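You operate a simulated robot arm through the tools that you are given. There is no shell and no other tool. Be economical: measure what you need, move in short steps, check, and stop when the job is done.

The job below is to be done with a simulated robot arm. You get a single attempt, and the scene is never put back.

## Task
Take the angle bracket and put it on the silver disc. Then put the blue servo on the table top away on the top of the trestle table. Then close the left small drawer. Then open the middle bench drawer, take the red coupling on the top of the long bench and put it away in the inside of the middle bench drawer and shut the drawer again. Then put one of the silver bushes from the top of the long bench on the top of the tank. Then take the yellow cup on the top of the long bench and put it away on the top of the green bench. Then put the yellow pot in the clear tub. Keep to this order. Set down upright: angle bracket, blue servo.

The check looks at the end state, three seconds after you hand in, the way a careful person would. Anything else that was tipped, shoved, dropped, spilled or broken makes it a failure.

## Robot
A 7-joint arm with a two-finger parallel gripper on a trunk, on a base that drives. Base frame: it is fixed to the floor where the robot stands at the start and does not move with it; the origin is under the middle of the robot, x ahead of it, y to its left, z up; the surface under the hand at the start is at about z = 760. Lengths are in mm, angles in rad, forces in N, time in s.
Its first joint turns from -2.897 to 2.897 rad. Places, roughly: angle bracket (7x4x6 cm) [800, 0, 800]; blue servo (6x3x4 cm) [1000, 0, 800]; clear tub (24x16 cm) [2060, -680, 860]; inside of the middle bench drawer [300, -2200, 500]; left small drawer [600, -2300, 1400]; middle bench drawer [300, -2100, 500]; red coupling (3x3x4 cm) [100, -2200, 900]; silver bush (2x3x2 cm) [-100, -2300, 900]; silver disc (8x8x1 cm) [800, 400, 800]; top of the green bench [-2100, -1700, 900]; top of the tank (30x16 cm) [20, 1620, 780]; top of the trestle table [-2700, 0, 800]; yellow cup (3x3x3 cm) [-300, -2500, 900]; yellow pot (9x9x8 cm) [2300, -1300, 900]. Payload 3.43 kg.
Tool frame: the origin (TCP) lies between the finger pads and is the grasp point; the fingertips stand 30 mm ahead of it; z points along the fingers, y is the line along which they close. The gripper opens to 94 mm. The fingers are 28 mm wide and 10 mm thick; the gripper's body (50 by 96 mm) begins 55 mm behind the TCP.
Orientation is told as [roll, pitch, yaw] about the base's x, y, z axes, in that order, counted from this pose: with the fingers straight down and closing along the base's y, the tool's x points along the base's -x, its y along +y and its z along -z.

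## Interface
- The arm moves only by the tool servo_tool. Its argument "steps" is a list of rows, each a list of 7 numbers: the shift along the tool's x, y, z in mm, then the turn, a rotation vector about the tool's x, y, z in rad, then the gripper command, from -1 (fully open) to 1 (shut), values between in proportion. In form: [[tx, ty, tz, rx, ry, rz, gripper], ...]. A call has 1 to 20 rows; each row shifts and turns the commanded pose from where the row before left it, along the tool's axes as they then stand. Rows are played at 5 a second. More than 50 mm and 0.15 rad between two rows, or a gripper value outside its range, and nothing of the call is played. Where a pose cannot be reached the arm comes as near as it can. A force on the tool above 40 N (or 10 N above the force at the start of the call, whichever is more), or a blocked arm, ends the call early, and 0.2 s more pass. Each finger travels about 45 mm/s and halts on what it meets, pressing with about 23 N; the grip force reading is that of the motor and also rises with nothing between the fingers. The clock runs only during rows and for 0.2 s after the last one: add rows that do not move to give the fingers time. It gives the time, the measured TCP pose, the force on the tool (base axes), the opening and the grip force at its end, in the units of the frame above (readings bear some noise), with the torque about the TCP (base axes, N m) and any sound that the robot's microphone picked up.
- Cameras (640 x 400 px; columns grow to the right, rows downward): "scene" is now at [520.4, 154.1, 1265.3]; the picture's right is [-0.47, -0.88, 0.00], its down [-0.54, 0.28, -0.79] and it looks along [0.70, -0.37, -0.61] (base axes); focal length 268 px, centre (320, 200). "wrist" rides on the gripper at [76, 14, -102] in the tool frame; the picture's right is [-0.18, 0.98, 0.00], its down [-0.75, -0.14, -0.64] and it looks along [-0.63, -0.12, 0.77] (tool axes); focal length 243 px, centre (320, 200). There is no depth. A picture from a camera that has moved, and an enlarged one, comes with that camera's place and axes in the base frame and with its lens.
- grab_frame(camera): a new picture of that camera. It takes no simulated time.
- lift_body(by): slides the trunk up (or, below 0, down) by that many mm; the arm and the scene camera ride with it, the base frame stays. It gives what a move gives, with no picture.
- base_move(legs): drives the robot by 1 to 6 legs, each [ahead, left, turn to the left] in mm, mm and rad, along the robot's own axes; the way and the turn of a leg run together, so that a leg with both is an arc; at most 1500 mm and 3.142 rad a leg. The arm and the cameras ride along, it lands a little off, and it stops where it bumps. It gives what a move gives.
- turn_head(pan, tilt): turns the head with the scene camera to pan (to the left, within 1.798 rad either way) and tilt (down, from -0.506 to 1.204), counted from straight ahead of the robot. It gives what a move gives.
- enlarge(camera, box): a new picture of the part [left, top, right, bottom] of that camera's present view, enlarged. It takes no simulated time.
- finish_job(): hands the job in; it is judged then, once.

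Work in short steps. Places have to be worked out from the pictures, the camera data and where the tool is seen: move nearer, look again, correct. Check each grasp and each placing, and mend what went wrong. You have 217 turns and 202 pictures in all, those below and enlarged ones among them. Open the gripper and draw the arm clear of the work before you hand the job in, unless the task says otherwise; then end with one line.

The tools are called after "Request:" as name(argument=value, ...) on one line, values as JSON. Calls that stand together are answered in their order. servo_tool: Moves the arm, as the interface text tells. Its arguments: {"type":"object","properties":{"steps":{"type":"array"}},"required":["steps"]} The other tools are called the same way: lift_body (by) slides the trunk up or down; base_move (legs) drives the base; turn_head (pan, tilt) turns the head that bears the scene camera; grab_frame (camera) takes a picture; enlarge (camera, box) takes an enlarged picture of a part of a camera's view; finish_job () hands the job in.

At the start:

```text
time: 0.0
position: [637.2, -155.1, 1100.3]
orientation: [0.001, 0.002, 0.0]
contact_force: [0.1, 0.4, -0.8]
moment: [0.01, -0.01, -0.03]
gripper_width: 94.3
finger_force: 0.1
trunk travel left (down, up): [-325.0, 285.0]
robot x, y, heading: [-2.9, 0.9, 0.005]
head pan, tilt: [-0.489, 0.653]
```

scene: 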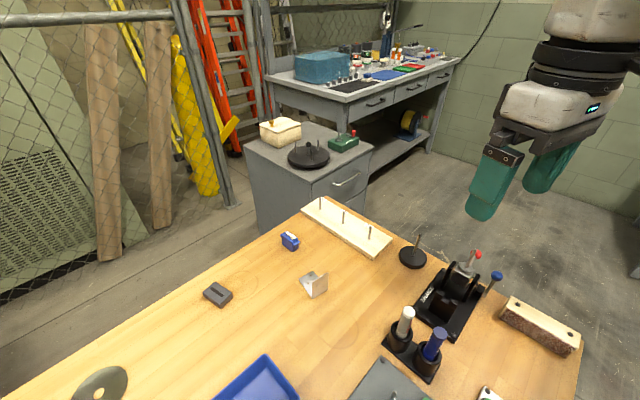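
wrist: 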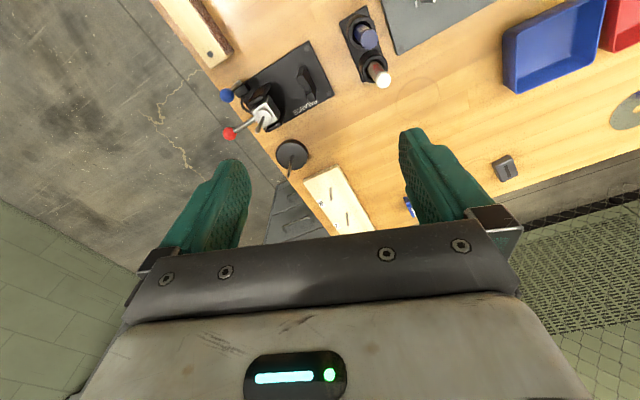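

I'll look closely at the bracket and its surroundings, and get the wider view of the disc.

Request:
enlarge(camera="scene", box=[240, 210, 400, 310])

Request:
turn_head(pan=0.3, tilt=0.8)

Request:
grab_frame(camera="scene")

```text
4.00 times, centred on (320, 260) of scene
camera zoom: at [520.4, 154.1, 1265.3], right [-0.47, -0.88, 0.0], down [-0.54, 0.28, -0.79], along [0.7, -0.37, -0.61], focal length 1074 px, centre (320, -40)
```

zoom: 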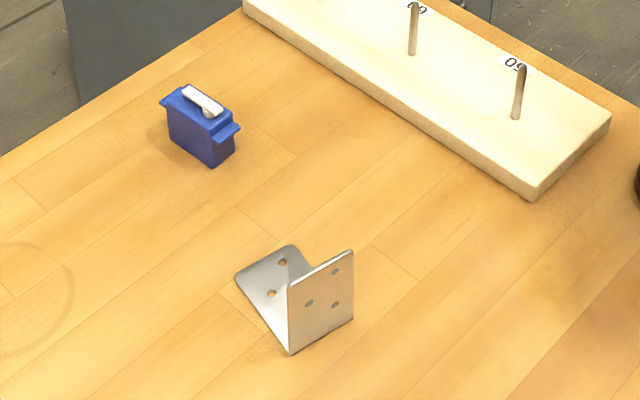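

```text
time: 1.1
position: [637.9, -155.7, 1099.7]
orientation: [0.0, 0.001, 0.0]
contact_force: [0.2, -0.2, 0.5]
moment: [0.02, 0.03, 0.01]
gripper_width: 93.9
finger_force: 0.1
trunk travel left (down, up): [-325.0, 285.0]
robot x, y, heading: [-0.6, -1.6, -0.004]
head pan, tilt: [0.3, 0.799]
```

```text
198 pictures are left
camera scene: at [520.9, 218.5, 1252.9], right [0.29, -0.96, 0.0], down [-0.69, -0.21, -0.7], along [0.67, 0.21, -0.72], focal length 268 px, centre (320, 200)
```

scene: 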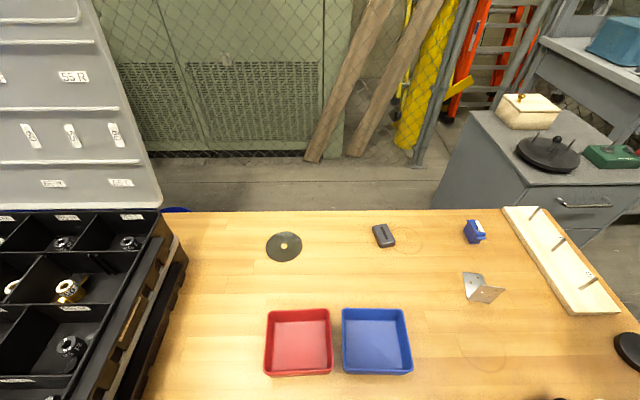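

The bracket's upright plate is about x=811, y -20..17, with its foot pointing +x; the disc is about [816, 393]. I'll move above the bracket, turning the hand so that the fingers close along x.

Request:
servo_tool(steps=[[-29, 25.5, 25, 0, 0, 0, -1], [-29, 25.5, 25, 0, 0, 0, -1], [-29, 25.5, 25, 0, 0, 0, -1], [-29, 25.5, 25, 0, 0, 0, -1], [-29, 25.5, 25, 0, 0, 0, -1], [-29, 25.5, 25, 0, 0, 0, -1], [0, 0, 0, 0, 0, 0.149, -1], [0, 0, 0, 0, 0, 0.149, -1], [0, 0, 0, 0, 0, 0.149, -1], [0, 0, 0, 0, 0, 0.149, -1], [0, 0, 0, 0, 0, 0.149, -1], [0, 0, 0, 0, 0, 0.149, -1], [0, 0, 0, 0, 0, 0.149, -1], [0, 0, 0, 0, 0, 0.149, -1], [0, 0, 0, 0, 0, 0.149, -1], [0, 0, 0, 0, 0, 0.149, -1], [0, 0, 0, 0, 0, 0, -1], [0, 0, 0, 0, 0, 0, -1]])

Request:
grab_frame(camera="wrist")

Request:
grab_frame(camera="scene")

```text
time: 4.9
position: [810.6, -2.2, 948.4]
orientation: [-0.001, 0.0, -1.493]
contact_force: [0.3, 0.3, -0.5]
moment: [0.0, -0.01, -0.01]
gripper_width: 93.8
finger_force: 0.1
trunk travel left (down, up): [-325.0, 285.0]
robot x, y, heading: [0.7, 0.3, -0.0]
head pan, tilt: [0.3, 0.799]
```

```text
197 pictures are left
camera wrist: at [819.5, 73.7, 1052.2], right [0.99, -0.11, 0.0], down [-0.08, -0.76, 0.64], along [-0.07, -0.64, -0.77], focal length 243 px, centre (320, 200)
```

wrist: 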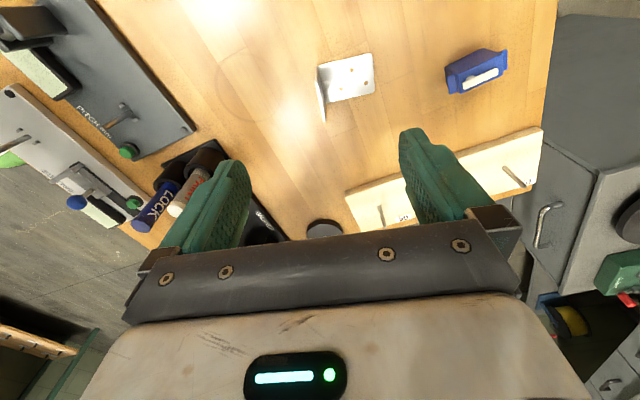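

```text
196 pictures are left
camera scene: at [520.9, 218.6, 1252.9], right [0.3, -0.96, 0.0], down [-0.69, -0.21, -0.7], along [0.67, 0.21, -0.72], focal length 268 px, centre (320, 200)
```

scene: 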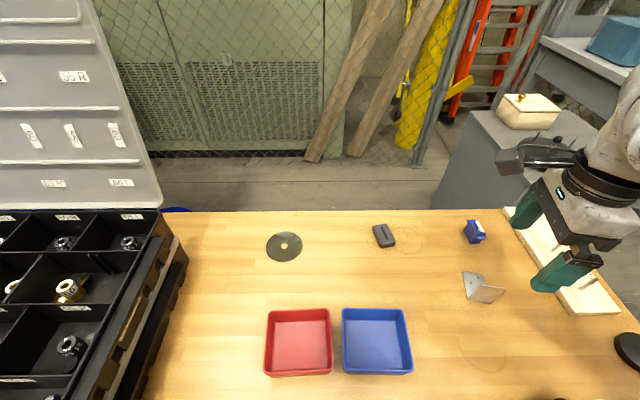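

The hand is above it; enlarge to locate the plate exactly relative to the fingers.

Request:
enlarge(camera="wrist", box=[280, 30, 408, 110])

```text
5.00 times, centred on (344, 70) of wrist
camera zoom: at [819.5, 73.7, 1052.2], right [0.99, -0.11, 0.0], down [-0.08, -0.76, 0.64], along [-0.07, -0.64, -0.77], focal length 1213 px, centre (200, 850)
```

zoom: 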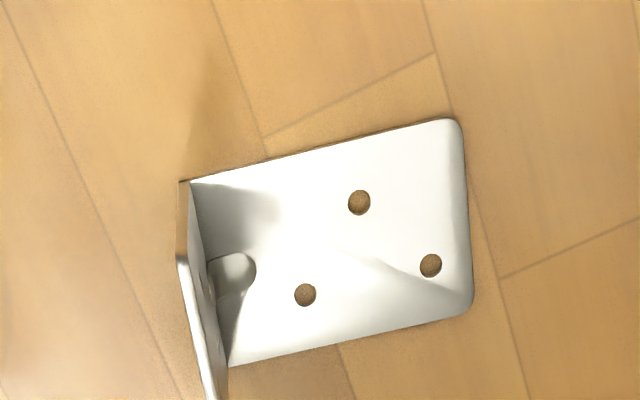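

The plate is centred at about [811.5, -2.4], yawed 0.12 rad. I lower over it and close.

Request:
servo_tool(steps=[[0, 1, 37, 0, 0, -0.043, -1], [0, 0, 37, 0, 0, 0, -1], [0, 0, 37, 0, 0, 0, -1], [0, 0, 37, 0, 0, 0, -1], [0, 0, 0, 0, 0, 0, -1], [0, 0, 0, 0, 0, 0, 0.2], [0, 0, 0, 0, 0, 0, 0.8], [0, 0, 0, 0, 0, 0, 1], [0, 0, 0, 0, 0, 0, 1], [0, 0, 0, 0, 0, 0, 1], [0, 0, 0, 0, 0, 0, 1], [0, 0, 0, 0, 0, 0, 1], [0, 0, 0, 0, 0, 0, 1]])

Request:
grab_frame(camera="wrist")

Request:
grab_frame(camera="scene")

```text
time: 7.7
position: [812.4, -2.4, 800.7]
orientation: [0.001, 0.001, -1.447]
contact_force: [0.8, 0.7, 0.8]
moment: [0.04, 0.01, 0.0]
gripper_width: 6.4
finger_force: 23.4
trunk travel left (down, up): [-325.0, 285.0]
robot x, y, heading: [1.2, -1.1, 0.001]
head pan, tilt: [0.3, 0.799]
```

```text
194 pictures are left
camera wrist: at [817.8, 73.7, 904.2], right [1.0, -0.06, 0.0], down [-0.05, -0.77, 0.64], along [-0.04, -0.64, -0.77], focal length 243 px, centre (320, 200)
```

wrist: 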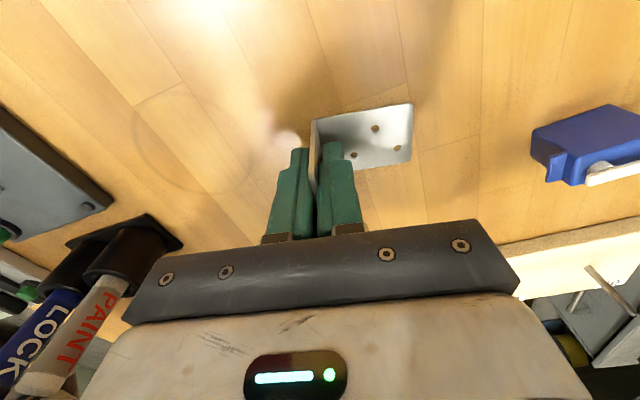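

```text
193 pictures are left
camera scene: at [520.9, 218.7, 1252.9], right [0.3, -0.96, 0.0], down [-0.69, -0.21, -0.7], along [0.67, 0.21, -0.72], focal length 268 px, centre (320, 200)
```

scene: 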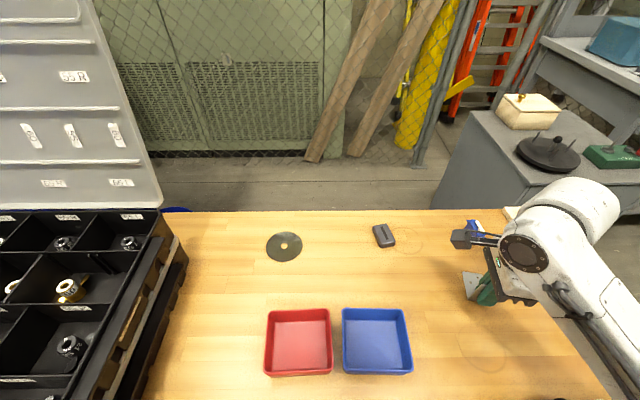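

Gripped. Lift, and measure the disc precisely.

Request:
servo_tool(steps=[[0, 0, -35, 0, 0, 0, 1], [0, 0, -35, 0, 0, 0, 1], [0, 0, 0, 0, 0, 0, 1]])

Request:
enlarge(camera="scene", box=[252, 222, 316, 262])

Request:
grab_frame(camera="wrist")

```text
time: 8.5
position: [814.3, -2.8, 871.6]
orientation: [0.001, 0.001, -1.448]
contact_force: [-0.9, 0.2, -0.2]
moment: [-0.02, -0.01, 0.0]
gripper_width: 6.6
finger_force: 22.9
trunk travel left (down, up): [-325.0, 285.0]
robot x, y, heading: [1.1, -0.2, 0.004]
head pan, tilt: [0.3, 0.799]
```

```text
10.00 times, centred on (284, 242) of scene
camera zoom: at [520.9, 218.7, 1252.9], right [0.3, -0.96, 0.0], down [-0.69, -0.21, -0.7], along [0.67, 0.21, -0.72], focal length 2685 px, centre (680, -220)
```

zoom: 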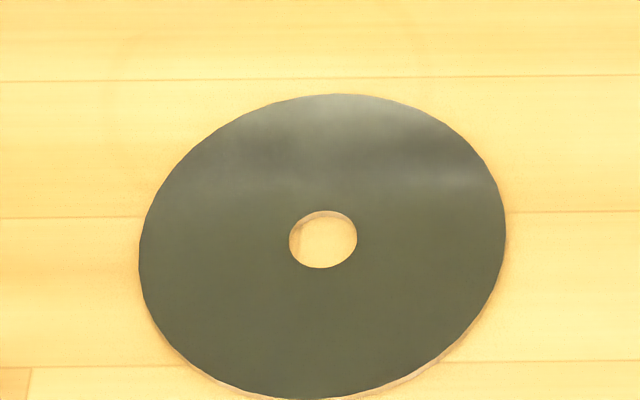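

```text
191 pictures are left
camera wrist: at [820.2, 73.8, 974.6], right [1.0, -0.06, 0.0], down [-0.05, -0.77, 0.64], along [-0.04, -0.64, -0.77], focal length 243 px, centre (320, 200)
```

wrist: 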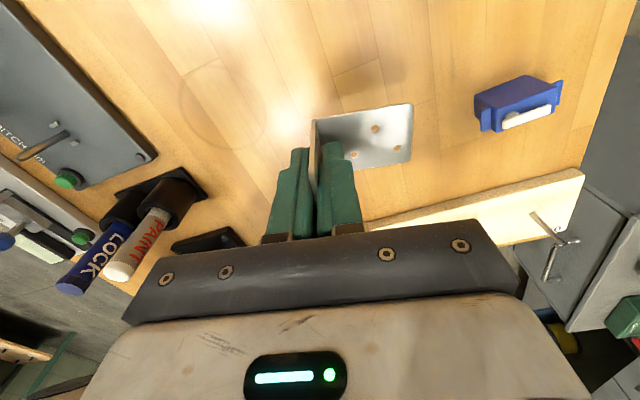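

Disc centre ≈ [817.5, 392]; the bracket's foot centre is ~27 mm ahead of the TCP, so I carry it to TCP ≈ [790.5, 388.7].

Request:
servo_tool(steps=[[43.5, 2.7, 0, 0, 0, 0, 1], [43.5, 2.7, 0, 0, 0, 0, 1], [43.5, 2.7, 0, 0, 0, 0, 1], [43.5, 2.7, 0, 0, 0, 0, 1], [43.5, 2.7, 0, 0, 0, 0, 1], [43.5, 2.7, 0, 0, 0, 0, 1], [43.5, 2.7, 0, 0, 0, 0, 1], [43.5, 2.7, 0, 0, 0, 0, 1], [43.5, 2.7, 0, 0, 0, 0, 1], [0, 0, 30, 0, 0, 0, 1], [0, 0, 20, 0, 0, 0, 1], [0, 0, 0, 0, 0, 0, 1], [0, 0, 0, 0, 0, 0, 1]])

Request:
grab_frame(camera="wrist")

Request:
enlarge(camera="scene", box=[220, 190, 348, 270])

```text
time: 11.3
position: [786.4, 389.6, 821.5]
orientation: [0.0, -0.001, -1.446]
contact_force: [-0.1, 0.9, -0.3]
moment: [0.01, 0.02, 0.01]
gripper_width: 6.1
finger_force: 23.1
trunk travel left (down, up): [-325.0, 285.0]
robot x, y, heading: [-1.1, 0.1, -0.0]
head pan, tilt: [0.3, 0.799]
```

```text
190 pictures are left
camera wrist: at [792.5, 465.1, 924.1], right [1.0, -0.06, 0.0], down [-0.05, -0.77, 0.64], along [-0.04, -0.64, -0.77], focal length 243 px, centre (320, 200)
```

wrist: 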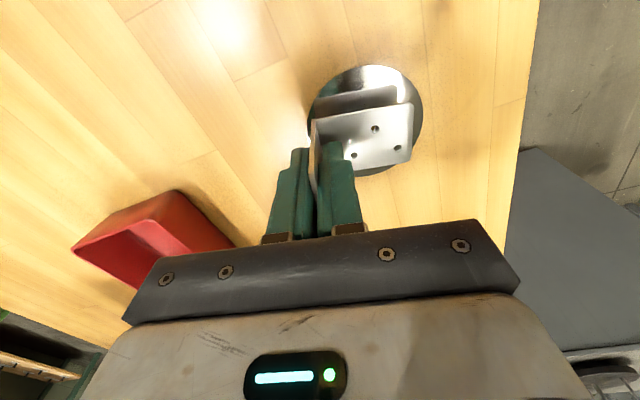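

```text
5.00 times, centred on (284, 230) of scene
camera zoom: at [520.9, 218.9, 1252.8], right [0.3, -0.96, 0.0], down [-0.69, -0.21, -0.7], along [0.67, 0.21, -0.72], focal length 1343 px, centre (500, 50)
```

zoom: 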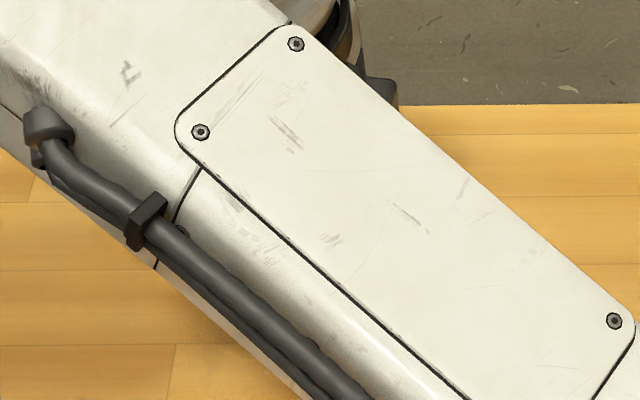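

Check the alignment more precisely in an enlargement.

Request:
enlarge(camera="wrist", box=[288, 60, 448, 160])

```text
4.00 times, centred on (368, 110) of wrist
camera zoom: at [792.5, 465.1, 924.1], right [1.0, -0.06, 0.0], down [-0.05, -0.77, 0.64], along [-0.04, -0.64, -0.77], focal length 970 px, centre (128, 560)
```

zoom: 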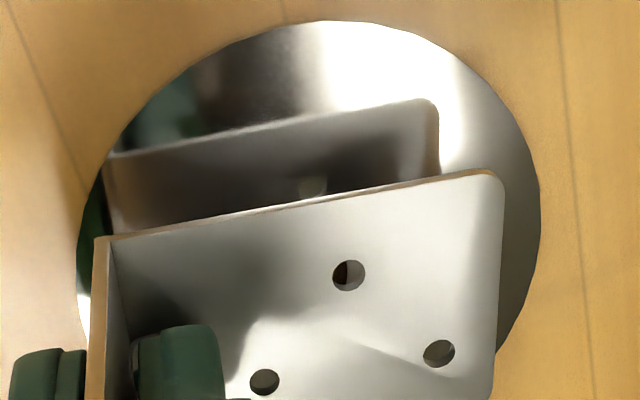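

Bracket is ~4 mm short in x, otherwise aligned. Correct and lower gently.

Request:
servo_tool(steps=[[-1.5, 4, 0, 0, 0, 0, 1], [0, 0, 10, 0, 0, 0, 1], [0, 0, 3, 0, 0, 0, 1], [0, 0, 2, 0, 0, 0, 1], [0, 0, 0, 0, 0, 0, 1]])

Request:
enlarge(camera="wrist", box=[288, 60, 448, 160])

```text
time: 12.5
position: [792.6, 388.7, 805.7]
orientation: [0.002, 0.002, -1.447]
contact_force: [-0.2, 1.0, -0.1]
moment: [0.0, 0.01, -0.01]
gripper_width: 5.9
finger_force: 22.9
trunk travel left (down, up): [-325.0, 285.0]
robot x, y, heading: [-0.6, 1.0, -0.001]
head pan, tilt: [0.3, 0.799]
```

```text
4.00 times, centred on (368, 110) of wrist
camera zoom: at [797.5, 464.8, 909.5], right [1.0, -0.06, 0.0], down [-0.05, -0.77, 0.64], along [-0.04, -0.64, -0.77], focal length 970 px, centre (128, 560)
```

zoom: 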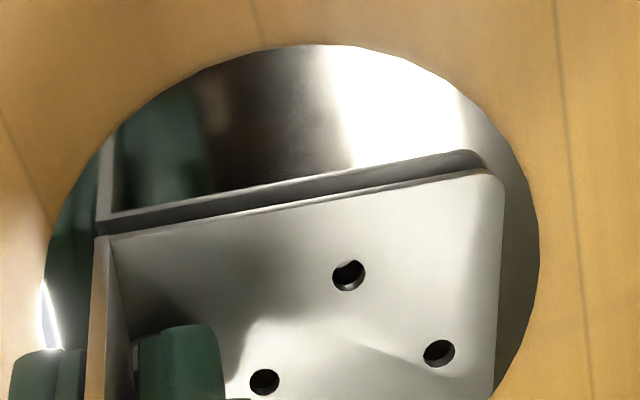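

A small gap of a few mm remains; lower until contact, watching force.

Request:
servo_tool(steps=[[0, 0, 1, 0, 0, 0, 1], [0, 0, 1, 0, 0, 0, 1], [0, 0, 0, 0, 0, 0, 1]])

Request:
enlarge(camera="wrist", box=[288, 60, 448, 160])

```text
time: 13.3
position: [791.6, 387.8, 804.3]
orientation: [0.001, -0.001, -1.447]
contact_force: [0.4, 0.0, -0.4]
moment: [0.0, 0.01, 0.02]
gripper_width: 6.4
finger_force: 22.7
trunk travel left (down, up): [-325.0, 285.0]
robot x, y, heading: [0.6, -0.2, -0.001]
head pan, tilt: [0.3, 0.799]
```

```text
4.00 times, centred on (368, 110) of wrist
camera zoom: at [797.2, 464.4, 907.3], right [1.0, -0.06, 0.0], down [-0.05, -0.77, 0.64], along [-0.04, -0.64, -0.77], focal length 970 px, centre (128, 560)
```

zoom: 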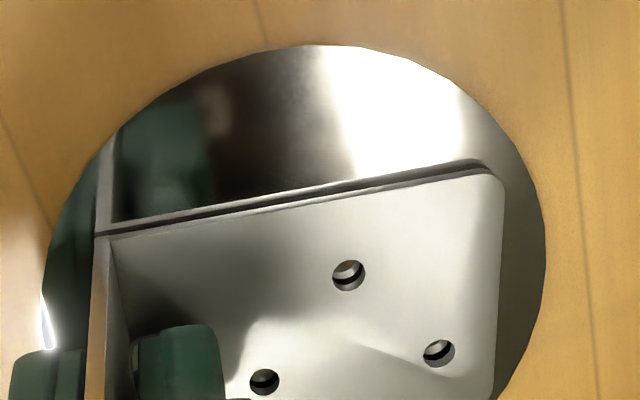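

Nearly touching; one more small step, then release if contact is felt.

Request:
servo_tool(steps=[[0, 0, 1, 0, 0, 0, 1], [0, 0, 0.5, 0, 0, 0, 1], [0, 0, 0, 0, 0, 0, 1]])

Request:
enlarge(camera="wrist", box=[288, 60, 448, 160])

```text
time: 14.1
position: [790.9, 387.9, 803.9]
orientation: [0.0, 0.002, -1.448]
contact_force: [0.4, -0.9, 8.1]
moment: [-0.04, -0.1, -0.03]
gripper_width: 6.3
finger_force: 23.3
trunk travel left (down, up): [-325.0, 285.0]
robot x, y, heading: [-5.1, 3.4, 0.004]
head pan, tilt: [0.3, 0.799]
```

```text
4.00 times, centred on (368, 110) of wrist
camera zoom: at [797.0, 464.9, 906.6], right [1.0, -0.06, 0.0], down [-0.05, -0.77, 0.64], along [-0.04, -0.64, -0.77], focal length 970 px, centre (128, 560)
```

zoom: 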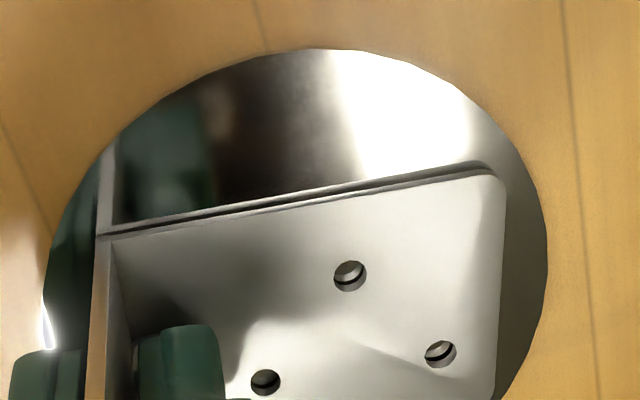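

Contact at 8 N. Release and rise.

Request:
servo_tool(steps=[[0, 0, 0, 0, 0, 0, 0.7], [0, 0, 0, 0, 0, 0, 0.4], [0, 0, 0, 0, 0, 0, 0.2], [0, 0, 0, 0, 0, 0, 0.2], [0, 0, -30, 0, 0, 0, 0.2], [0, 0, -45, 0, 0, 0, 0.2], [0, 0, -45, 0, 0, 0, 0.2], [0, 0, 0, 0, 0, 0, 0.2]])

Request:
grab_frame(camera="wrist")

```text
time: 15.9
position: [791.5, 388.1, 920.2]
orientation: [0.001, 0.0, -1.45]
contact_force: [-0.3, 0.1, 0.2]
moment: [0.01, 0.01, 0.0]
gripper_width: 37.7
finger_force: 0.1
trunk travel left (down, up): [-325.0, 285.0]
robot x, y, heading: [0.9, 0.6, 0.002]
head pan, tilt: [0.3, 0.799]
```

```text
184 pictures are left
camera wrist: at [796.9, 465.1, 1023.3], right [1.0, -0.06, 0.0], down [-0.05, -0.76, 0.64], along [-0.04, -0.64, -0.77], focal length 243 px, centre (320, 200)
```

wrist: 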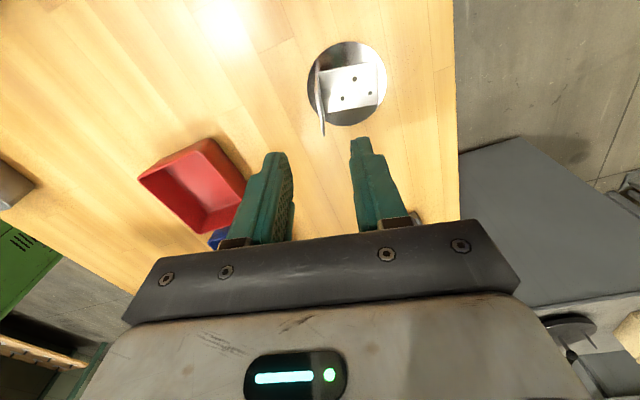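

Bracket is well placed on the disc. Next the blue servo, at roughly [969, 0], long axis at ~0.64 rad. I move above it and turn the hand.

Request:
servo_tool(steps=[[-44.7, 10.7, 0, 0, 0, 0, -1], [-44.7, 10.7, 0, 0, 0, 0, -1], [-44.7, 10.7, 0, 0, 0, 0, -1], [-44.7, 10.7, 0, 0, 0, 0, -1], [-44.7, 10.7, 0, 0, 0, 0, -1], [-44.7, 10.7, 0, 0, 0, 0, -1], [-44.7, 10.7, 0, 0, 0, 0, -1], [-44.7, 10.7, 0, 0, 0, 0, -1], [-44.7, 10.7, 0, 0, 0, 0, -1]])

Request:
servo_tool(steps=[[0, 0, 0, 0, 0, -0.149, -1], [0, 0, 0, 0, 0, -0.149, -1], [0, 0, 0, 0, 0, -0.149, -1], [0, 0, 0, 0, 0, -0.149, -1], [0, 0, 0, 0, 0, -0.149, -1], [0, 0, 0, 0, 0, -0.149, -1], [0, 0, 0, 0, 0, -0.149, -1], [0, 0, 0, 0, 0, -0.149, -1], [0, 0, 0, 0, 0, -0.149, -1], [0, 0, 0, 0, 0, -0.149, -1], [0, 0, 0, 0, 0, -0.149, -1], [0, 0, 0, 0, 0, -0.149, -1], [0, 0, 0, 0, 0, -0.149, -1], [0, 0, 0, 0, 0, -0.149, -1], [0, 0, 0, 0, 0, 0, -1], [0, 0, 0, 0, 0, 0, -1]])

Request:
grab_frame(camera="wrist")

Request:
enlarge(camera="scene", box=[412, 190, 540, 270])

```text
time: 17.9
position: [935.8, 2.6, 923.3]
orientation: [0.0, 0.001, -1.446]
contact_force: [-0.6, -1.2, -0.2]
moment: [-0.01, 0.04, 0.02]
gripper_width: 93.8
finger_force: 0.1
trunk travel left (down, up): [-325.0, 285.0]
robot x, y, heading: [-1.5, -1.0, 0.003]
head pan, tilt: [0.3, 0.799]
```

```text
time: 21.3
position: [936.9, 0.0, 922.5]
orientation: [0.0, 0.0, 0.641]
contact_force: [0.5, -0.5, -0.1]
moment: [0.0, -0.01, -0.03]
gripper_width: 94.0
finger_force: 0.0
trunk travel left (down, up): [-325.0, 285.0]
robot x, y, heading: [-1.1, 2.2, -0.002]
head pan, tilt: [0.3, 0.799]
```

```text
183 pictures are left
camera wrist: at [868.4, -33.9, 1025.4], right [-0.44, 0.9, 0.0], down [0.69, 0.34, 0.64], along [0.58, 0.28, -0.77], focal length 243 px, centre (320, 200)
```

wrist: 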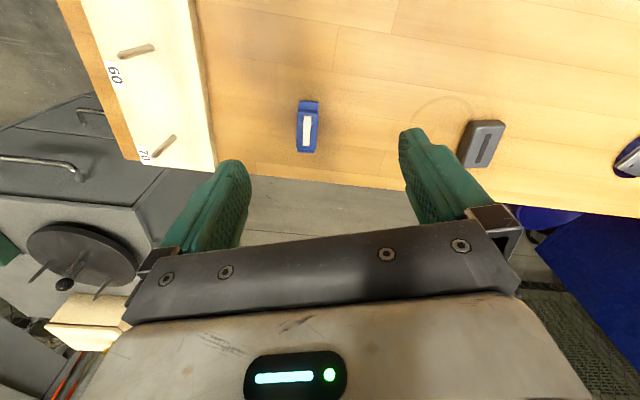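

```text
5.00 times, centred on (476, 230) of scene
camera zoom: at [521.0, 218.7, 1252.9], right [0.3, -0.96, 0.0], down [-0.69, -0.21, -0.7], along [0.67, 0.21, -0.72], focal length 1343 px, centre (-460, 50)
```

zoom: 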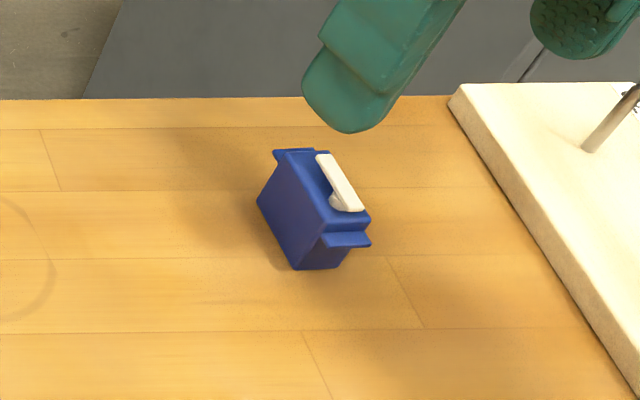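

Enlarge the servo in the wrist view for the angle and centre.

Request:
enlarge(camera="wrist", box=[260, 90, 356, 150])

```text
6.67 times, centred on (308, 120) of wrist
camera zoom: at [868.4, -33.9, 1025.4], right [-0.44, 0.9, 0.0], down [0.69, 0.34, 0.64], along [0.58, 0.28, -0.77], focal length 1618 px, centre (400, 733)
```

zoom: 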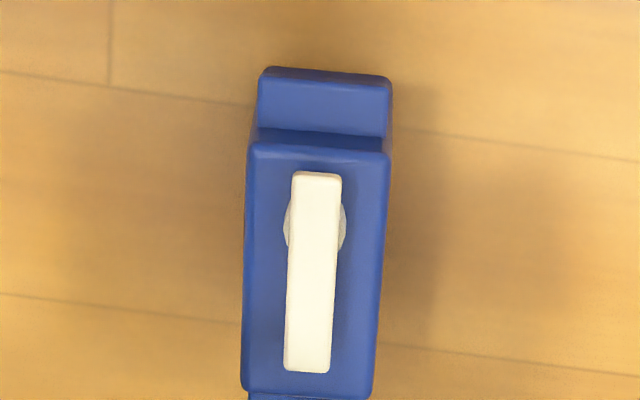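

Servo top centre ≈ [966, -1.5], long axis 0.38 rad. Adjust yaw and descend partly, then verify.

Request:
servo_tool(steps=[[0, 0, 0, 0, 0, 0.13, -1], [0, 0, 0, 0, 0, 0.13, -1], [-26.4, -12.2, 0, 0, 0, 0, -1], [0, 0, 30, 0, 0, 0, -1], [0, 0, 30, 0, 0, 0, -1], [0, 0, 0, 0, 0, 0, -1], [0, 0, 0, 0, 0, 0, -1]])

Request:
grab_frame(camera="wrist")

```text
time: 22.9
position: [964.5, -0.1, 863.4]
orientation: [0.001, 0.001, 0.379]
contact_force: [0.3, 0.2, 0.5]
moment: [0.02, 0.0, -0.02]
gripper_width: 94.0
finger_force: 0.0
trunk travel left (down, up): [-325.0, 285.0]
robot x, y, heading: [2.4, -0.5, -0.002]
head pan, tilt: [0.3, 0.799]
```

```text
180 pictures are left
camera wrist: at [890.1, -16.6, 965.9], right [-0.19, 0.98, 0.0], down [0.75, 0.15, 0.64], along [0.63, 0.12, -0.77], focal length 243 px, centre (320, 200)
```

wrist: 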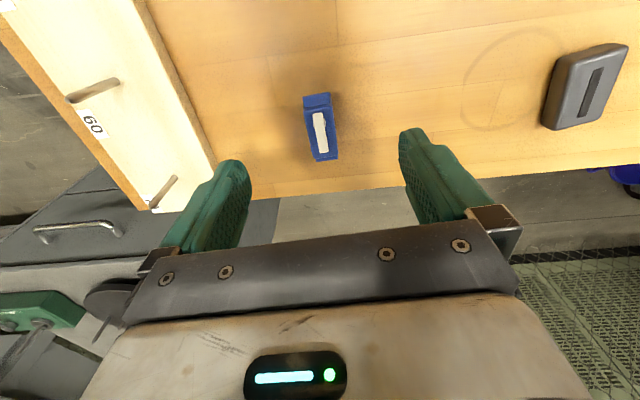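

Aligned. Descend and grip.

Request:
servo_tool(steps=[[0, 0, 35, 0, 0, 0, -1], [0, 0, 32, 0, 0, 0.03, -1], [0, 0, 0, 0, 0, 0, -1], [0, 0, 0, 0, 0, 0, 0], [0, 0, 0, 0, 0, 0, 0.5], [0, 0, 0, 0, 0, 0, 1], [0, 0, 0, 0, 0, 0, 1], [0, 0, 0, 0, 0, 0, 1], [0, 0, 0, 0, 0, 0, 1]])

Request:
grab_frame(camera="wrist")

```text
time: 24.9
position: [964.7, -2.2, 795.6]
orientation: [-0.001, -0.001, 0.349]
contact_force: [-0.5, -0.5, 0.1]
moment: [-0.01, 0.01, -0.02]
gripper_width: 24.8
finger_force: 23.1
trunk travel left (down, up): [-325.0, 285.0]
robot x, y, heading: [1.0, 0.4, 0.0]
head pan, tilt: [0.3, 0.799]
```

```text
179 pictures are left
camera wrist: at [889.2, -15.6, 898.9], right [-0.16, 0.99, 0.0], down [0.76, 0.13, 0.64], along [0.63, 0.1, -0.77], focal length 243 px, centre (320, 200)
```

wrist: 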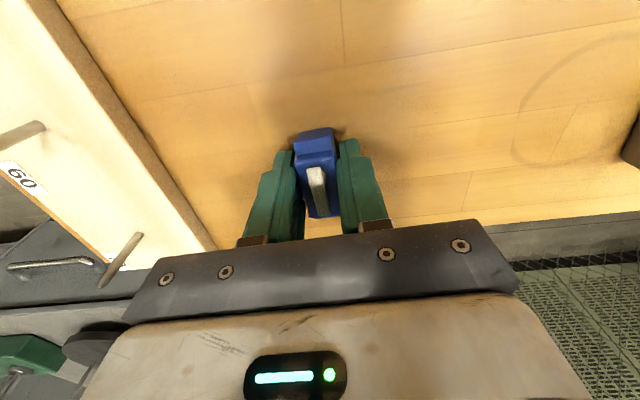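

Gripped (24.8 mm). Lift and draw in the arm, then look around for the trestle table behind.

Request:
servo_tool(steps=[[0, 0, -45, 0, 0, 0, 1], [0, 0, -45, 0, 0, 0, 1], [0, 0, -45, 0, 0, 0, 1], [0, 0, -45, 0, 0, 0, 1], [0, 0, -40, 0, 0, 0, 1], [45, 16, 0, 0, 0, 0, 1], [45, 16, 0, 0, 0, 0, 1], [45, 16, 0, 0, 0, 0, 1], [45, 16, 0, 0, 0, 0, 1], [45, 16, 0, 0, 0, 0, 1], [45, 16, 0, 0, 0, 0, 1], [45, 16, 0, 0, 0, 0, 1], [45, 16, 0, 0, 0, 0, 1], [0, 0, 0, 0, 0, 0, 1]])

Request:
turn_head(pan=1.79, tilt=0.35)

Request:
grab_frame(camera="scene")

Request:
turn_head(pan=-1.79, tilt=0.35)

Request:
grab_frame(camera="scene")

```text
time: 27.9
position: [655.8, -2.5, 1014.9]
orientation: [0.0, 0.002, 0.349]
contact_force: [0.2, 0.0, -0.4]
moment: [0.04, 0.0, 0.0]
gripper_width: 24.5
finger_force: 23.2
out of reach, approached as far as the arm can: row 12, 13
trunk travel left (down, up): [-325.0, 285.0]
robot x, y, heading: [0.2, 1.1, -0.0]
head pan, tilt: [0.3, 0.799]
```

```text
time: 29.5
position: [655.6, -1.8, 1015.3]
orientation: [0.001, -0.001, 0.348]
contact_force: [-0.1, -0.4, -0.4]
moment: [-0.04, 0.02, 0.01]
gripper_width: 24.7
finger_force: 23.1
trunk travel left (down, up): [-325.0, 285.0]
robot x, y, heading: [-2.5, 1.0, 0.001]
head pan, tilt: [1.791, 0.351]
```

```text
178 pictures are left
camera scene: at [423.6, 285.6, 1292.5], right [0.98, 0.22, 0.0], down [0.07, -0.34, -0.94], along [-0.2, 0.92, -0.34], focal length 268 px, centre (320, 200)
```

scene: 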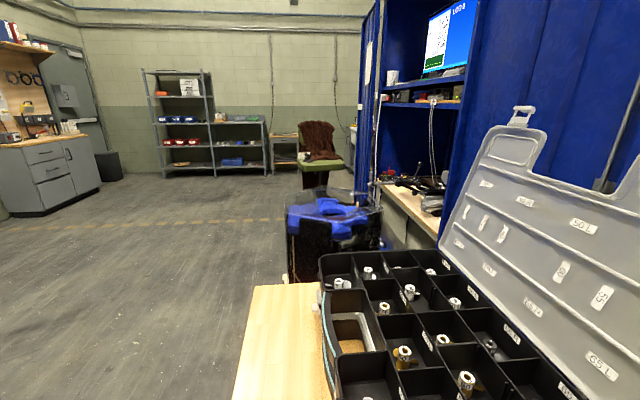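

```text
time: 32.5
position: [655.9, -0.8, 1014.3]
orientation: [0.0, 0.0, 0.35]
contact_force: [0.8, -0.3, -0.3]
moment: [0.0, 0.0, 0.0]
gripper_width: 24.6
finger_force: 23.1
trunk travel left (down, up): [-325.0, 285.0]
robot x, y, heading: [2.2, -1.7, 0.001]
head pan, tilt: [-1.791, 0.351]
```

```text
177 pictures are left
camera scene: at [423.6, 103.9, 1292.6], right [-0.98, 0.22, 0.0], down [0.07, 0.34, -0.94], along [-0.2, -0.92, -0.34], focal length 268 px, centre (320, 200)
```

scene: 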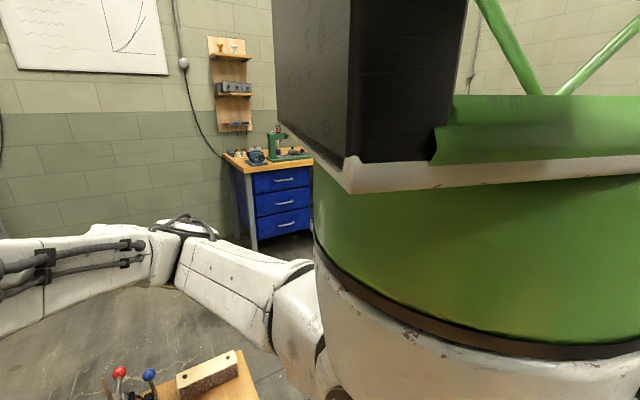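

Left-rear floor is clear. I back off from the table 400 mm, turn left a quarter and look toward the rear.

Request:
base_move(legs=[[-400, 0, 0], [0, 0, 1.57]])

Request:
turn_head(pan=1.4, tilt=0.35)

Request:
grab_frame(camera="scene")

Request:
turn_head(pan=0.3, tilt=0.4)

Request:
grab_frame(camera="scene")

```text
time: 38.8
position: [-394.4, 654.6, 1015.2]
orientation: [0.002, -0.001, 1.897]
contact_force: [-0.3, 1.0, 0.3]
moment: [0.03, -0.01, -0.02]
gripper_width: 24.7
finger_force: 22.7
trunk travel left (down, up): [-325.0, 285.0]
robot x, y, heading: [-408.4, -1.1, 1.543]
head pan, tilt: [-1.791, 0.351]
```

```text
time: 41.6
position: [-394.3, 656.3, 1014.8]
orientation: [0.001, 0.0, 1.898]
contact_force: [-0.4, -0.6, -0.9]
moment: [-0.03, 0.0, -0.03]
gripper_width: 24.5
finger_force: 23.2
trunk travel left (down, up): [-325.0, 285.0]
robot x, y, heading: [-412.1, -0.7, 1.542]
head pan, tilt: [1.4, 0.351]
```

```text
176 pictures are left
camera scene: at [-685.4, 464.5, 1292.6], right [0.19, 0.98, 0.0], down [0.34, -0.07, -0.94], along [-0.92, 0.18, -0.34], focal length 268 px, centre (320, 200)
```

scene: 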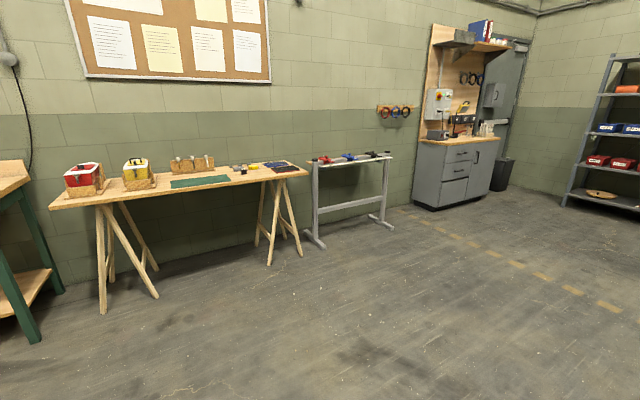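

```text
time: 42.9
position: [-393.9, 655.4, 1016.7]
orientation: [0.0, -0.001, 1.899]
contact_force: [0.0, 0.2, -0.5]
moment: [-0.03, 0.01, -0.01]
gripper_width: 24.7
finger_force: 22.2
trunk travel left (down, up): [-325.0, 285.0]
robot x, y, heading: [-410.6, -0.9, 1.551]
head pan, tilt: [0.3, 0.4]
```

```text
175 pictures are left
camera scene: at [-619.6, 535.7, 1288.0], right [0.96, 0.28, 0.0], down [0.11, -0.37, -0.92], along [-0.25, 0.89, -0.39], focal length 268 px, centre (320, 200)
```

scene: 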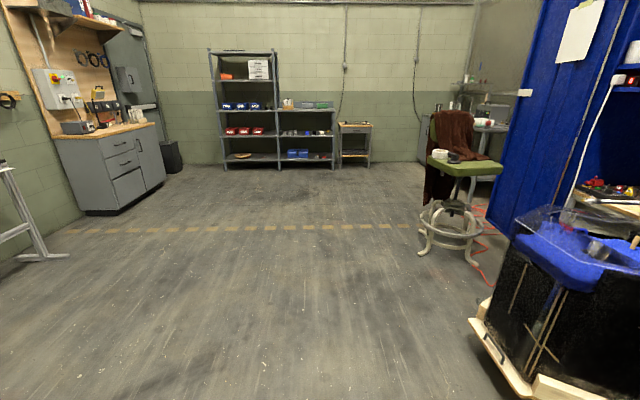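

The trestle table is clear to approach. Turn to face it and drive up to it, stopping short.

Request:
base_move(legs=[[0, 0, 1.59], [1100, 0, 0]])

Request:
turn_head(pan=0.25, tilt=0.6)

Request:
grab_frame(camera="scene")

```text
time: 52.3
position: [-2162.7, 49.2, 1014.3]
orientation: [0.001, 0.0, -2.822]
contact_force: [-1.0, -0.7, 0.5]
moment: [-0.01, 0.0, -0.04]
gripper_width: 24.4
finger_force: 23.5
trunk travel left (down, up): [-325.0, 285.0]
robot x, y, heading: [-1508.8, 27.9, 3.116]
head pan, tilt: [0.3, 0.4]
```

```text
time: 53.1
position: [-2161.9, 49.5, 1013.4]
orientation: [0.0, 0.0, -2.823]
contact_force: [0.1, 0.4, -0.9]
moment: [-0.01, 0.02, 0.04]
gripper_width: 24.7
finger_force: 22.7
trunk travel left (down, up): [-325.0, 285.0]
robot x, y, heading: [-1506.5, 27.5, 3.114]
head pan, tilt: [0.25, 0.6]
```

```text
174 pictures are left
camera scene: at [-2039.4, -172.8, 1269.8], right [-0.22, 0.98, 0.0], down [0.55, 0.12, -0.83], along [-0.81, -0.18, -0.56], focal length 268 px, centre (320, 200)
```

scene: 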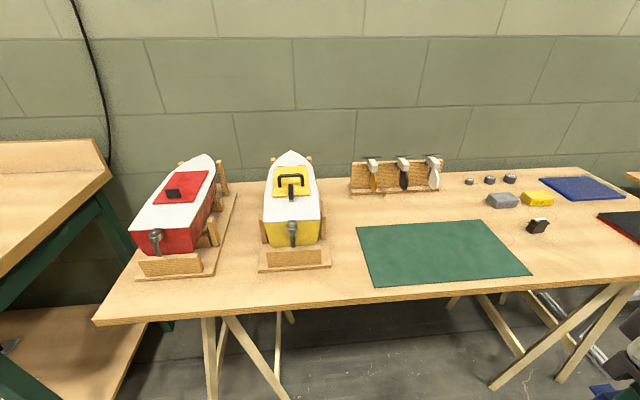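

There's a good free spot between the green mat and the red/black pad, about [-2656, 343]. Drive closer and sideways.

Request:
base_move(legs=[[0, -280, 0], [330, 0, 0]])

Request:
turn_head(pan=0.1, tilt=0.8)

Request:
grab_frame(camera="scene")

Request:
grab_frame(camera="wrist")

```text
time: 56.8
position: [-2484.7, 344.2, 1015.1]
orientation: [-0.001, -0.001, -2.831]
contact_force: [0.5, -0.6, -0.6]
moment: [-0.02, 0.05, 0.02]
gripper_width: 24.5
finger_force: 23.1
trunk travel left (down, up): [-325.0, 285.0]
robot x, y, heading: [-1831.2, 319.3, 3.106]
head pan, tilt: [0.25, 0.6]
```

```text
time: 57.5
position: [-2485.2, 344.6, 1013.7]
orientation: [0.0, 0.001, -2.827]
contact_force: [0.1, 0.6, 0.0]
moment: [-0.01, -0.01, -0.01]
gripper_width: 24.8
finger_force: 22.9
trunk travel left (down, up): [-325.0, 285.0]
robot x, y, heading: [-1828.0, 316.1, 3.104]
head pan, tilt: [0.099, 0.799]
```

```text
173 pictures are left
camera scene: at [-2358.3, 135.0, 1252.9], right [-0.06, 1.0, 0.0], down [0.72, 0.05, -0.7], along [-0.7, -0.04, -0.72], focal length 268 px, centre (320, 200)
```

scene: 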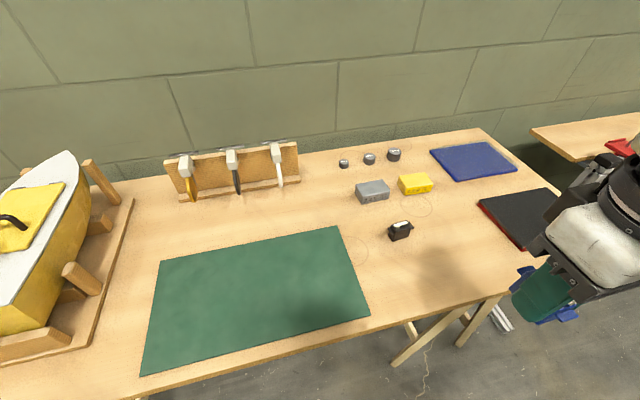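

```text
172 pictures are left
camera wrist: at [-2407.7, 354.0, 1117.7], right [0.13, -0.99, 0.0], down [-0.76, -0.1, 0.64], along [-0.64, -0.08, -0.77], focal length 243 px, centre (320, 200)
```

wrist: 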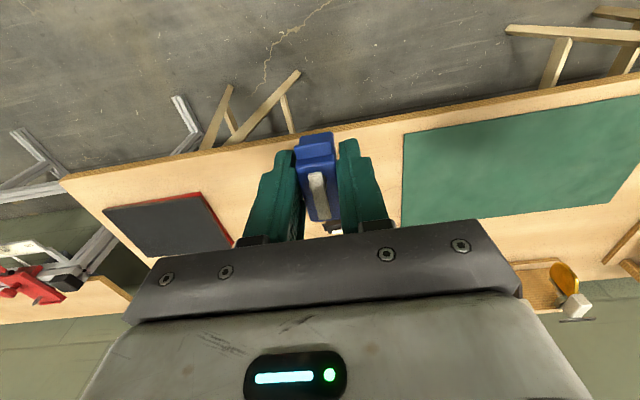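

Table top z≈779. Free spot chosen: [-2675, 410], ~90 mm behind the front edge and clear of the black item. Move over and lower to just above.

Request:
servo_tool(steps=[[-32.1, -24.2, 0, 0, 0, 0, 1], [-32.1, -24.2, 0, 0, 0, 0, 1], [-32.1, -24.2, 0, 0, 0, 0, 1], [-32.1, -24.2, 0, 0, 0, 0, 1], [-32.1, -24.2, 0, 0, 0, 0, 1], [0, 0, 45, 0, 0, 0, 1], [0, 0, 45, 0, 0, 0, 1], [0, 0, 45, 0, 0, 0, 1], [0, 0, 45, 0, 0, 0, 1], [0, 0, 0, 0, 0, 0, 1], [0, 0, 0, 0, 0, 0, 1]])

Request:
grab_frame(camera="wrist")

Request:
grab_frame(camera="scene")

```text
time: 59.9
position: [-2675.2, 409.9, 835.6]
orientation: [-0.001, 0.001, -2.828]
contact_force: [-0.4, 0.8, -0.6]
moment: [0.0, -0.02, 0.01]
gripper_width: 24.7
finger_force: 22.9
trunk travel left (down, up): [-325.0, 285.0]
robot x, y, heading: [-1825.5, 318.5, 3.104]
head pan, tilt: [0.099, 0.799]
```

```text
171 pictures are left
camera wrist: at [-2596.7, 418.1, 938.3], right [0.13, -0.99, 0.0], down [-0.76, -0.1, 0.64], along [-0.64, -0.08, -0.77], focal length 243 px, centre (320, 200)
```

wrist: 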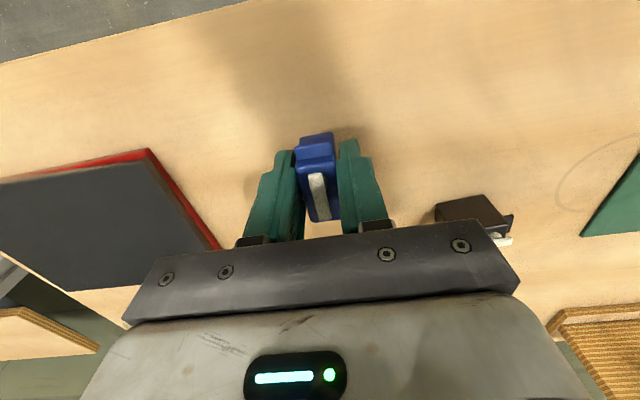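

```text
170 pictures are left
camera scene: at [-2358.3, 135.0, 1252.9], right [-0.06, 1.0, 0.0], down [0.72, 0.05, -0.7], along [-0.7, -0.04, -0.72], focal length 268 px, centre (320, 200)
```

scene: 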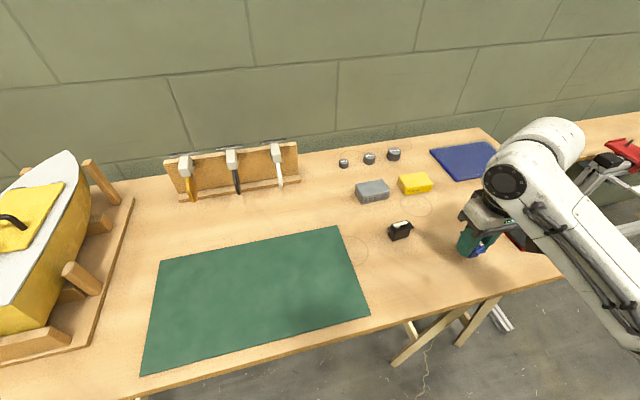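

Clear area. Lower in small steps to contact.

Request:
servo_tool(steps=[[0, 0, 7, 0, 0, 0, 1], [0, 0, 6, 0, 0, 0, 1], [0, 0, 4, 0, 0, 0, 1], [0, 0, 2, 0, 0, 0, 1], [0, 0, 0, 0, 0, 0, 1]])

Request:
enlarge(camera="wrist", box=[240, 100, 400, 200])

```text
time: 61.1
position: [-2674.4, 409.4, 815.2]
orientation: [0.0, 0.0, -2.828]
contact_force: [0.0, 0.6, -1.3]
moment: [0.02, 0.06, 0.02]
gripper_width: 24.5
finger_force: 22.8
trunk travel left (down, up): [-325.0, 285.0]
robot x, y, heading: [-1833.4, 317.6, 3.098]
head pan, tilt: [0.099, 0.799]
```

```text
4.00 times, centred on (320, 150) of wrist
camera zoom: at [-2596.8, 418.5, 918.4], right [0.13, -0.99, 0.0], down [-0.76, -0.1, 0.64], along [-0.64, -0.08, -0.77], focal length 970 px, centre (320, 400)
```

zoom: 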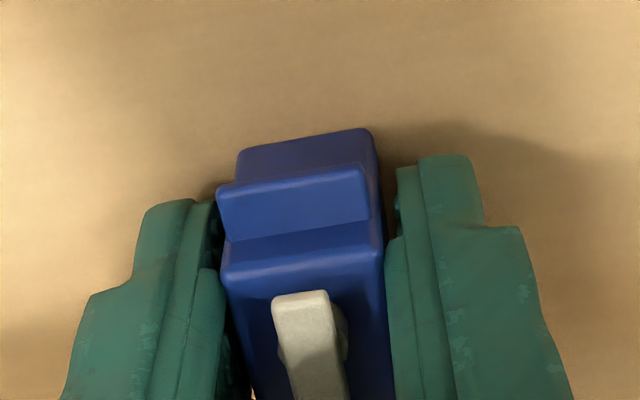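

Close to the surface; go on in 1 mm steps.

Request:
servo_tool(steps=[[0, 0, 1, 0, 0, 0, 1], [0, 0, 1, 0, 0, 0, 1], [0, 0, 0, 0, 0, 0, 1]])

```text
time: 61.9
position: [-2675.8, 409.2, 815.8]
orientation: [0.001, -0.001, -2.828]
contact_force: [3.4, -3.1, 18.3]
moment: [0.0, -0.18, 0.01]
gripper_width: 24.4
finger_force: 22.9
trunk travel left (down, up): [-325.0, 285.0]
robot x, y, heading: [-1828.4, 319.0, 3.107]
head pan, tilt: [0.099, 0.799]
```

Contact made (18 N). Ease up slightly, release and rise.

Request:
servo_tool(steps=[[0, 0, -1, 0, 0, 0, 1], [0, 0, 0, 0, 0, 0, 0.3], [0, 0, 0, 0, 0, 0, 0], [0, 0, 0, 0, 0, 0, 0], [0, 0, -40, 0, 0, 0, 0], [0, 0, -45, 0, 0, 0, 0], [0, 0, -45, 0, 0, 0, 0], [0, 0, -45, 0, 0, 0, 0], [0, 0, -45, 0, 0, 0, 0], [0, 0, 0, 0, 0, 0, 0]])

Request:
grab_frame(camera="wrist")

```text
time: 64.1
position: [-2676.1, 408.6, 1037.9]
orientation: [-0.001, -0.001, -2.828]
contact_force: [0.0, 0.3, 0.5]
moment: [-0.01, 0.01, 0.0]
gripper_width: 47.0
finger_force: 0.0
trunk travel left (down, up): [-325.0, 285.0]
robot x, y, heading: [-1828.0, 318.8, 3.103]
head pan, tilt: [0.099, 0.799]
```

```text
168 pictures are left
camera wrist: at [-2598.5, 418.5, 1140.5], right [0.13, -0.99, 0.0], down [-0.76, -0.1, 0.64], along [-0.64, -0.08, -0.77], focal length 243 px, centre (320, 200)
```

wrist: 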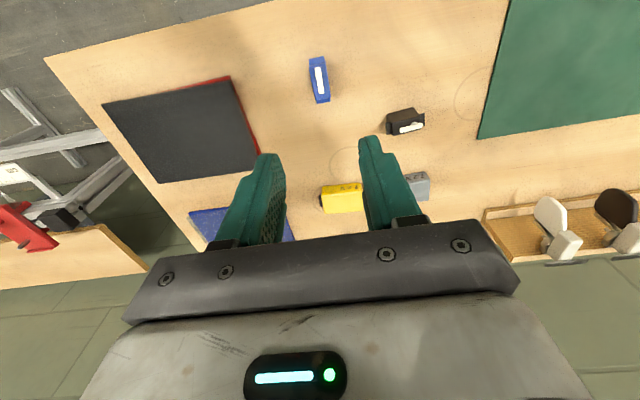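

Servo stands upright on the trestle table. Draw in the arm, back away, turn to face the long bench side and look.

Request:
servo_tool(steps=[[43, 30, 0, 0, 0, 0, 0], [43, 30, 0, 0, 0, 0, 0], [43, 30, 0, 0, 0, 0, 0], [43, 30, 0, 0, 0, 0, 0], [0, 0, 0, 0, 0, 0, 0]])

Request:
base_move(legs=[[-700, 0, 0], [0, 0, 1.6]])

Request:
turn_head(pan=0.5, tilt=0.25)

Request:
grab_frame(camera="scene")

Request:
turn_head(pan=-0.5, tilt=0.35)

Request:
grab_frame(camera="scene")

```text
refused: row 1 steps farther than a row can; nothing moved
```

```text
time: 71.9
position: [-1201.8, -557.0, 1036.6]
orientation: [0.0, -0.001, -1.233]
contact_force: [0.7, 0.1, 0.0]
moment: [0.01, 0.0, 0.02]
gripper_width: 47.0
finger_force: 0.0
trunk travel left (down, up): [-325.0, 285.0]
robot x, y, heading: [-1131.4, 289.9, -1.583]
head pan, tilt: [0.099, 0.799]
```

```text
time: 72.8
position: [-1202.2, -556.8, 1038.3]
orientation: [0.0, 0.001, -1.233]
contact_force: [-0.2, 0.4, 0.7]
moment: [0.01, 0.0, 0.03]
gripper_width: 47.0
finger_force: 0.1
trunk travel left (down, up): [-325.0, 285.0]
robot x, y, heading: [-1128.3, 289.6, -1.579]
head pan, tilt: [0.499, 0.25]
```

```text
167 pictures are left
camera scene: at [-896.9, -236.0, 1301.9], right [-0.88, -0.47, 0.0], down [-0.12, 0.22, -0.97], along [0.45, -0.86, -0.25], focal length 268 px, centre (320, 200)
```

scene: 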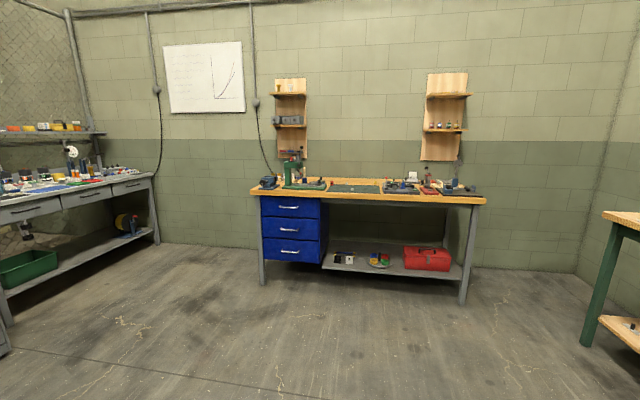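

```text
time: 74.1
position: [-1202.1, -555.1, 1037.7]
orientation: [0.0, -0.001, -1.234]
contact_force: [0.5, -0.4, -0.7]
moment: [0.03, 0.03, 0.02]
gripper_width: 46.9
finger_force: 0.0
trunk travel left (down, up): [-325.0, 285.0]
robot x, y, heading: [-1134.4, 290.0, -1.581]
head pan, tilt: [-0.499, 0.351]
```

```text
166 pictures are left
camera scene: at [-986.0, -234.6, 1292.5], right [-0.87, 0.49, 0.0], down [0.17, 0.3, -0.94], along [-0.46, -0.82, -0.34], focal length 268 px, centre (320, 200)
```

scene: 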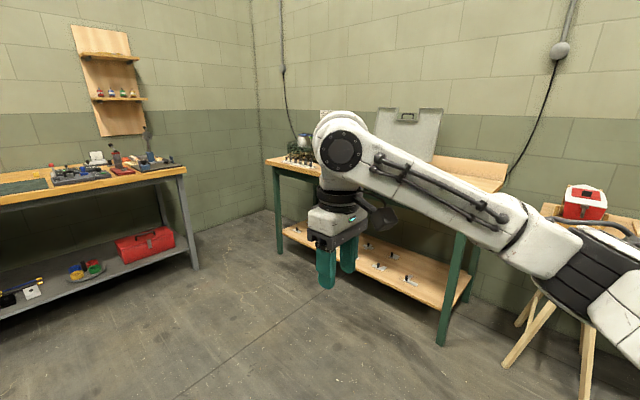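

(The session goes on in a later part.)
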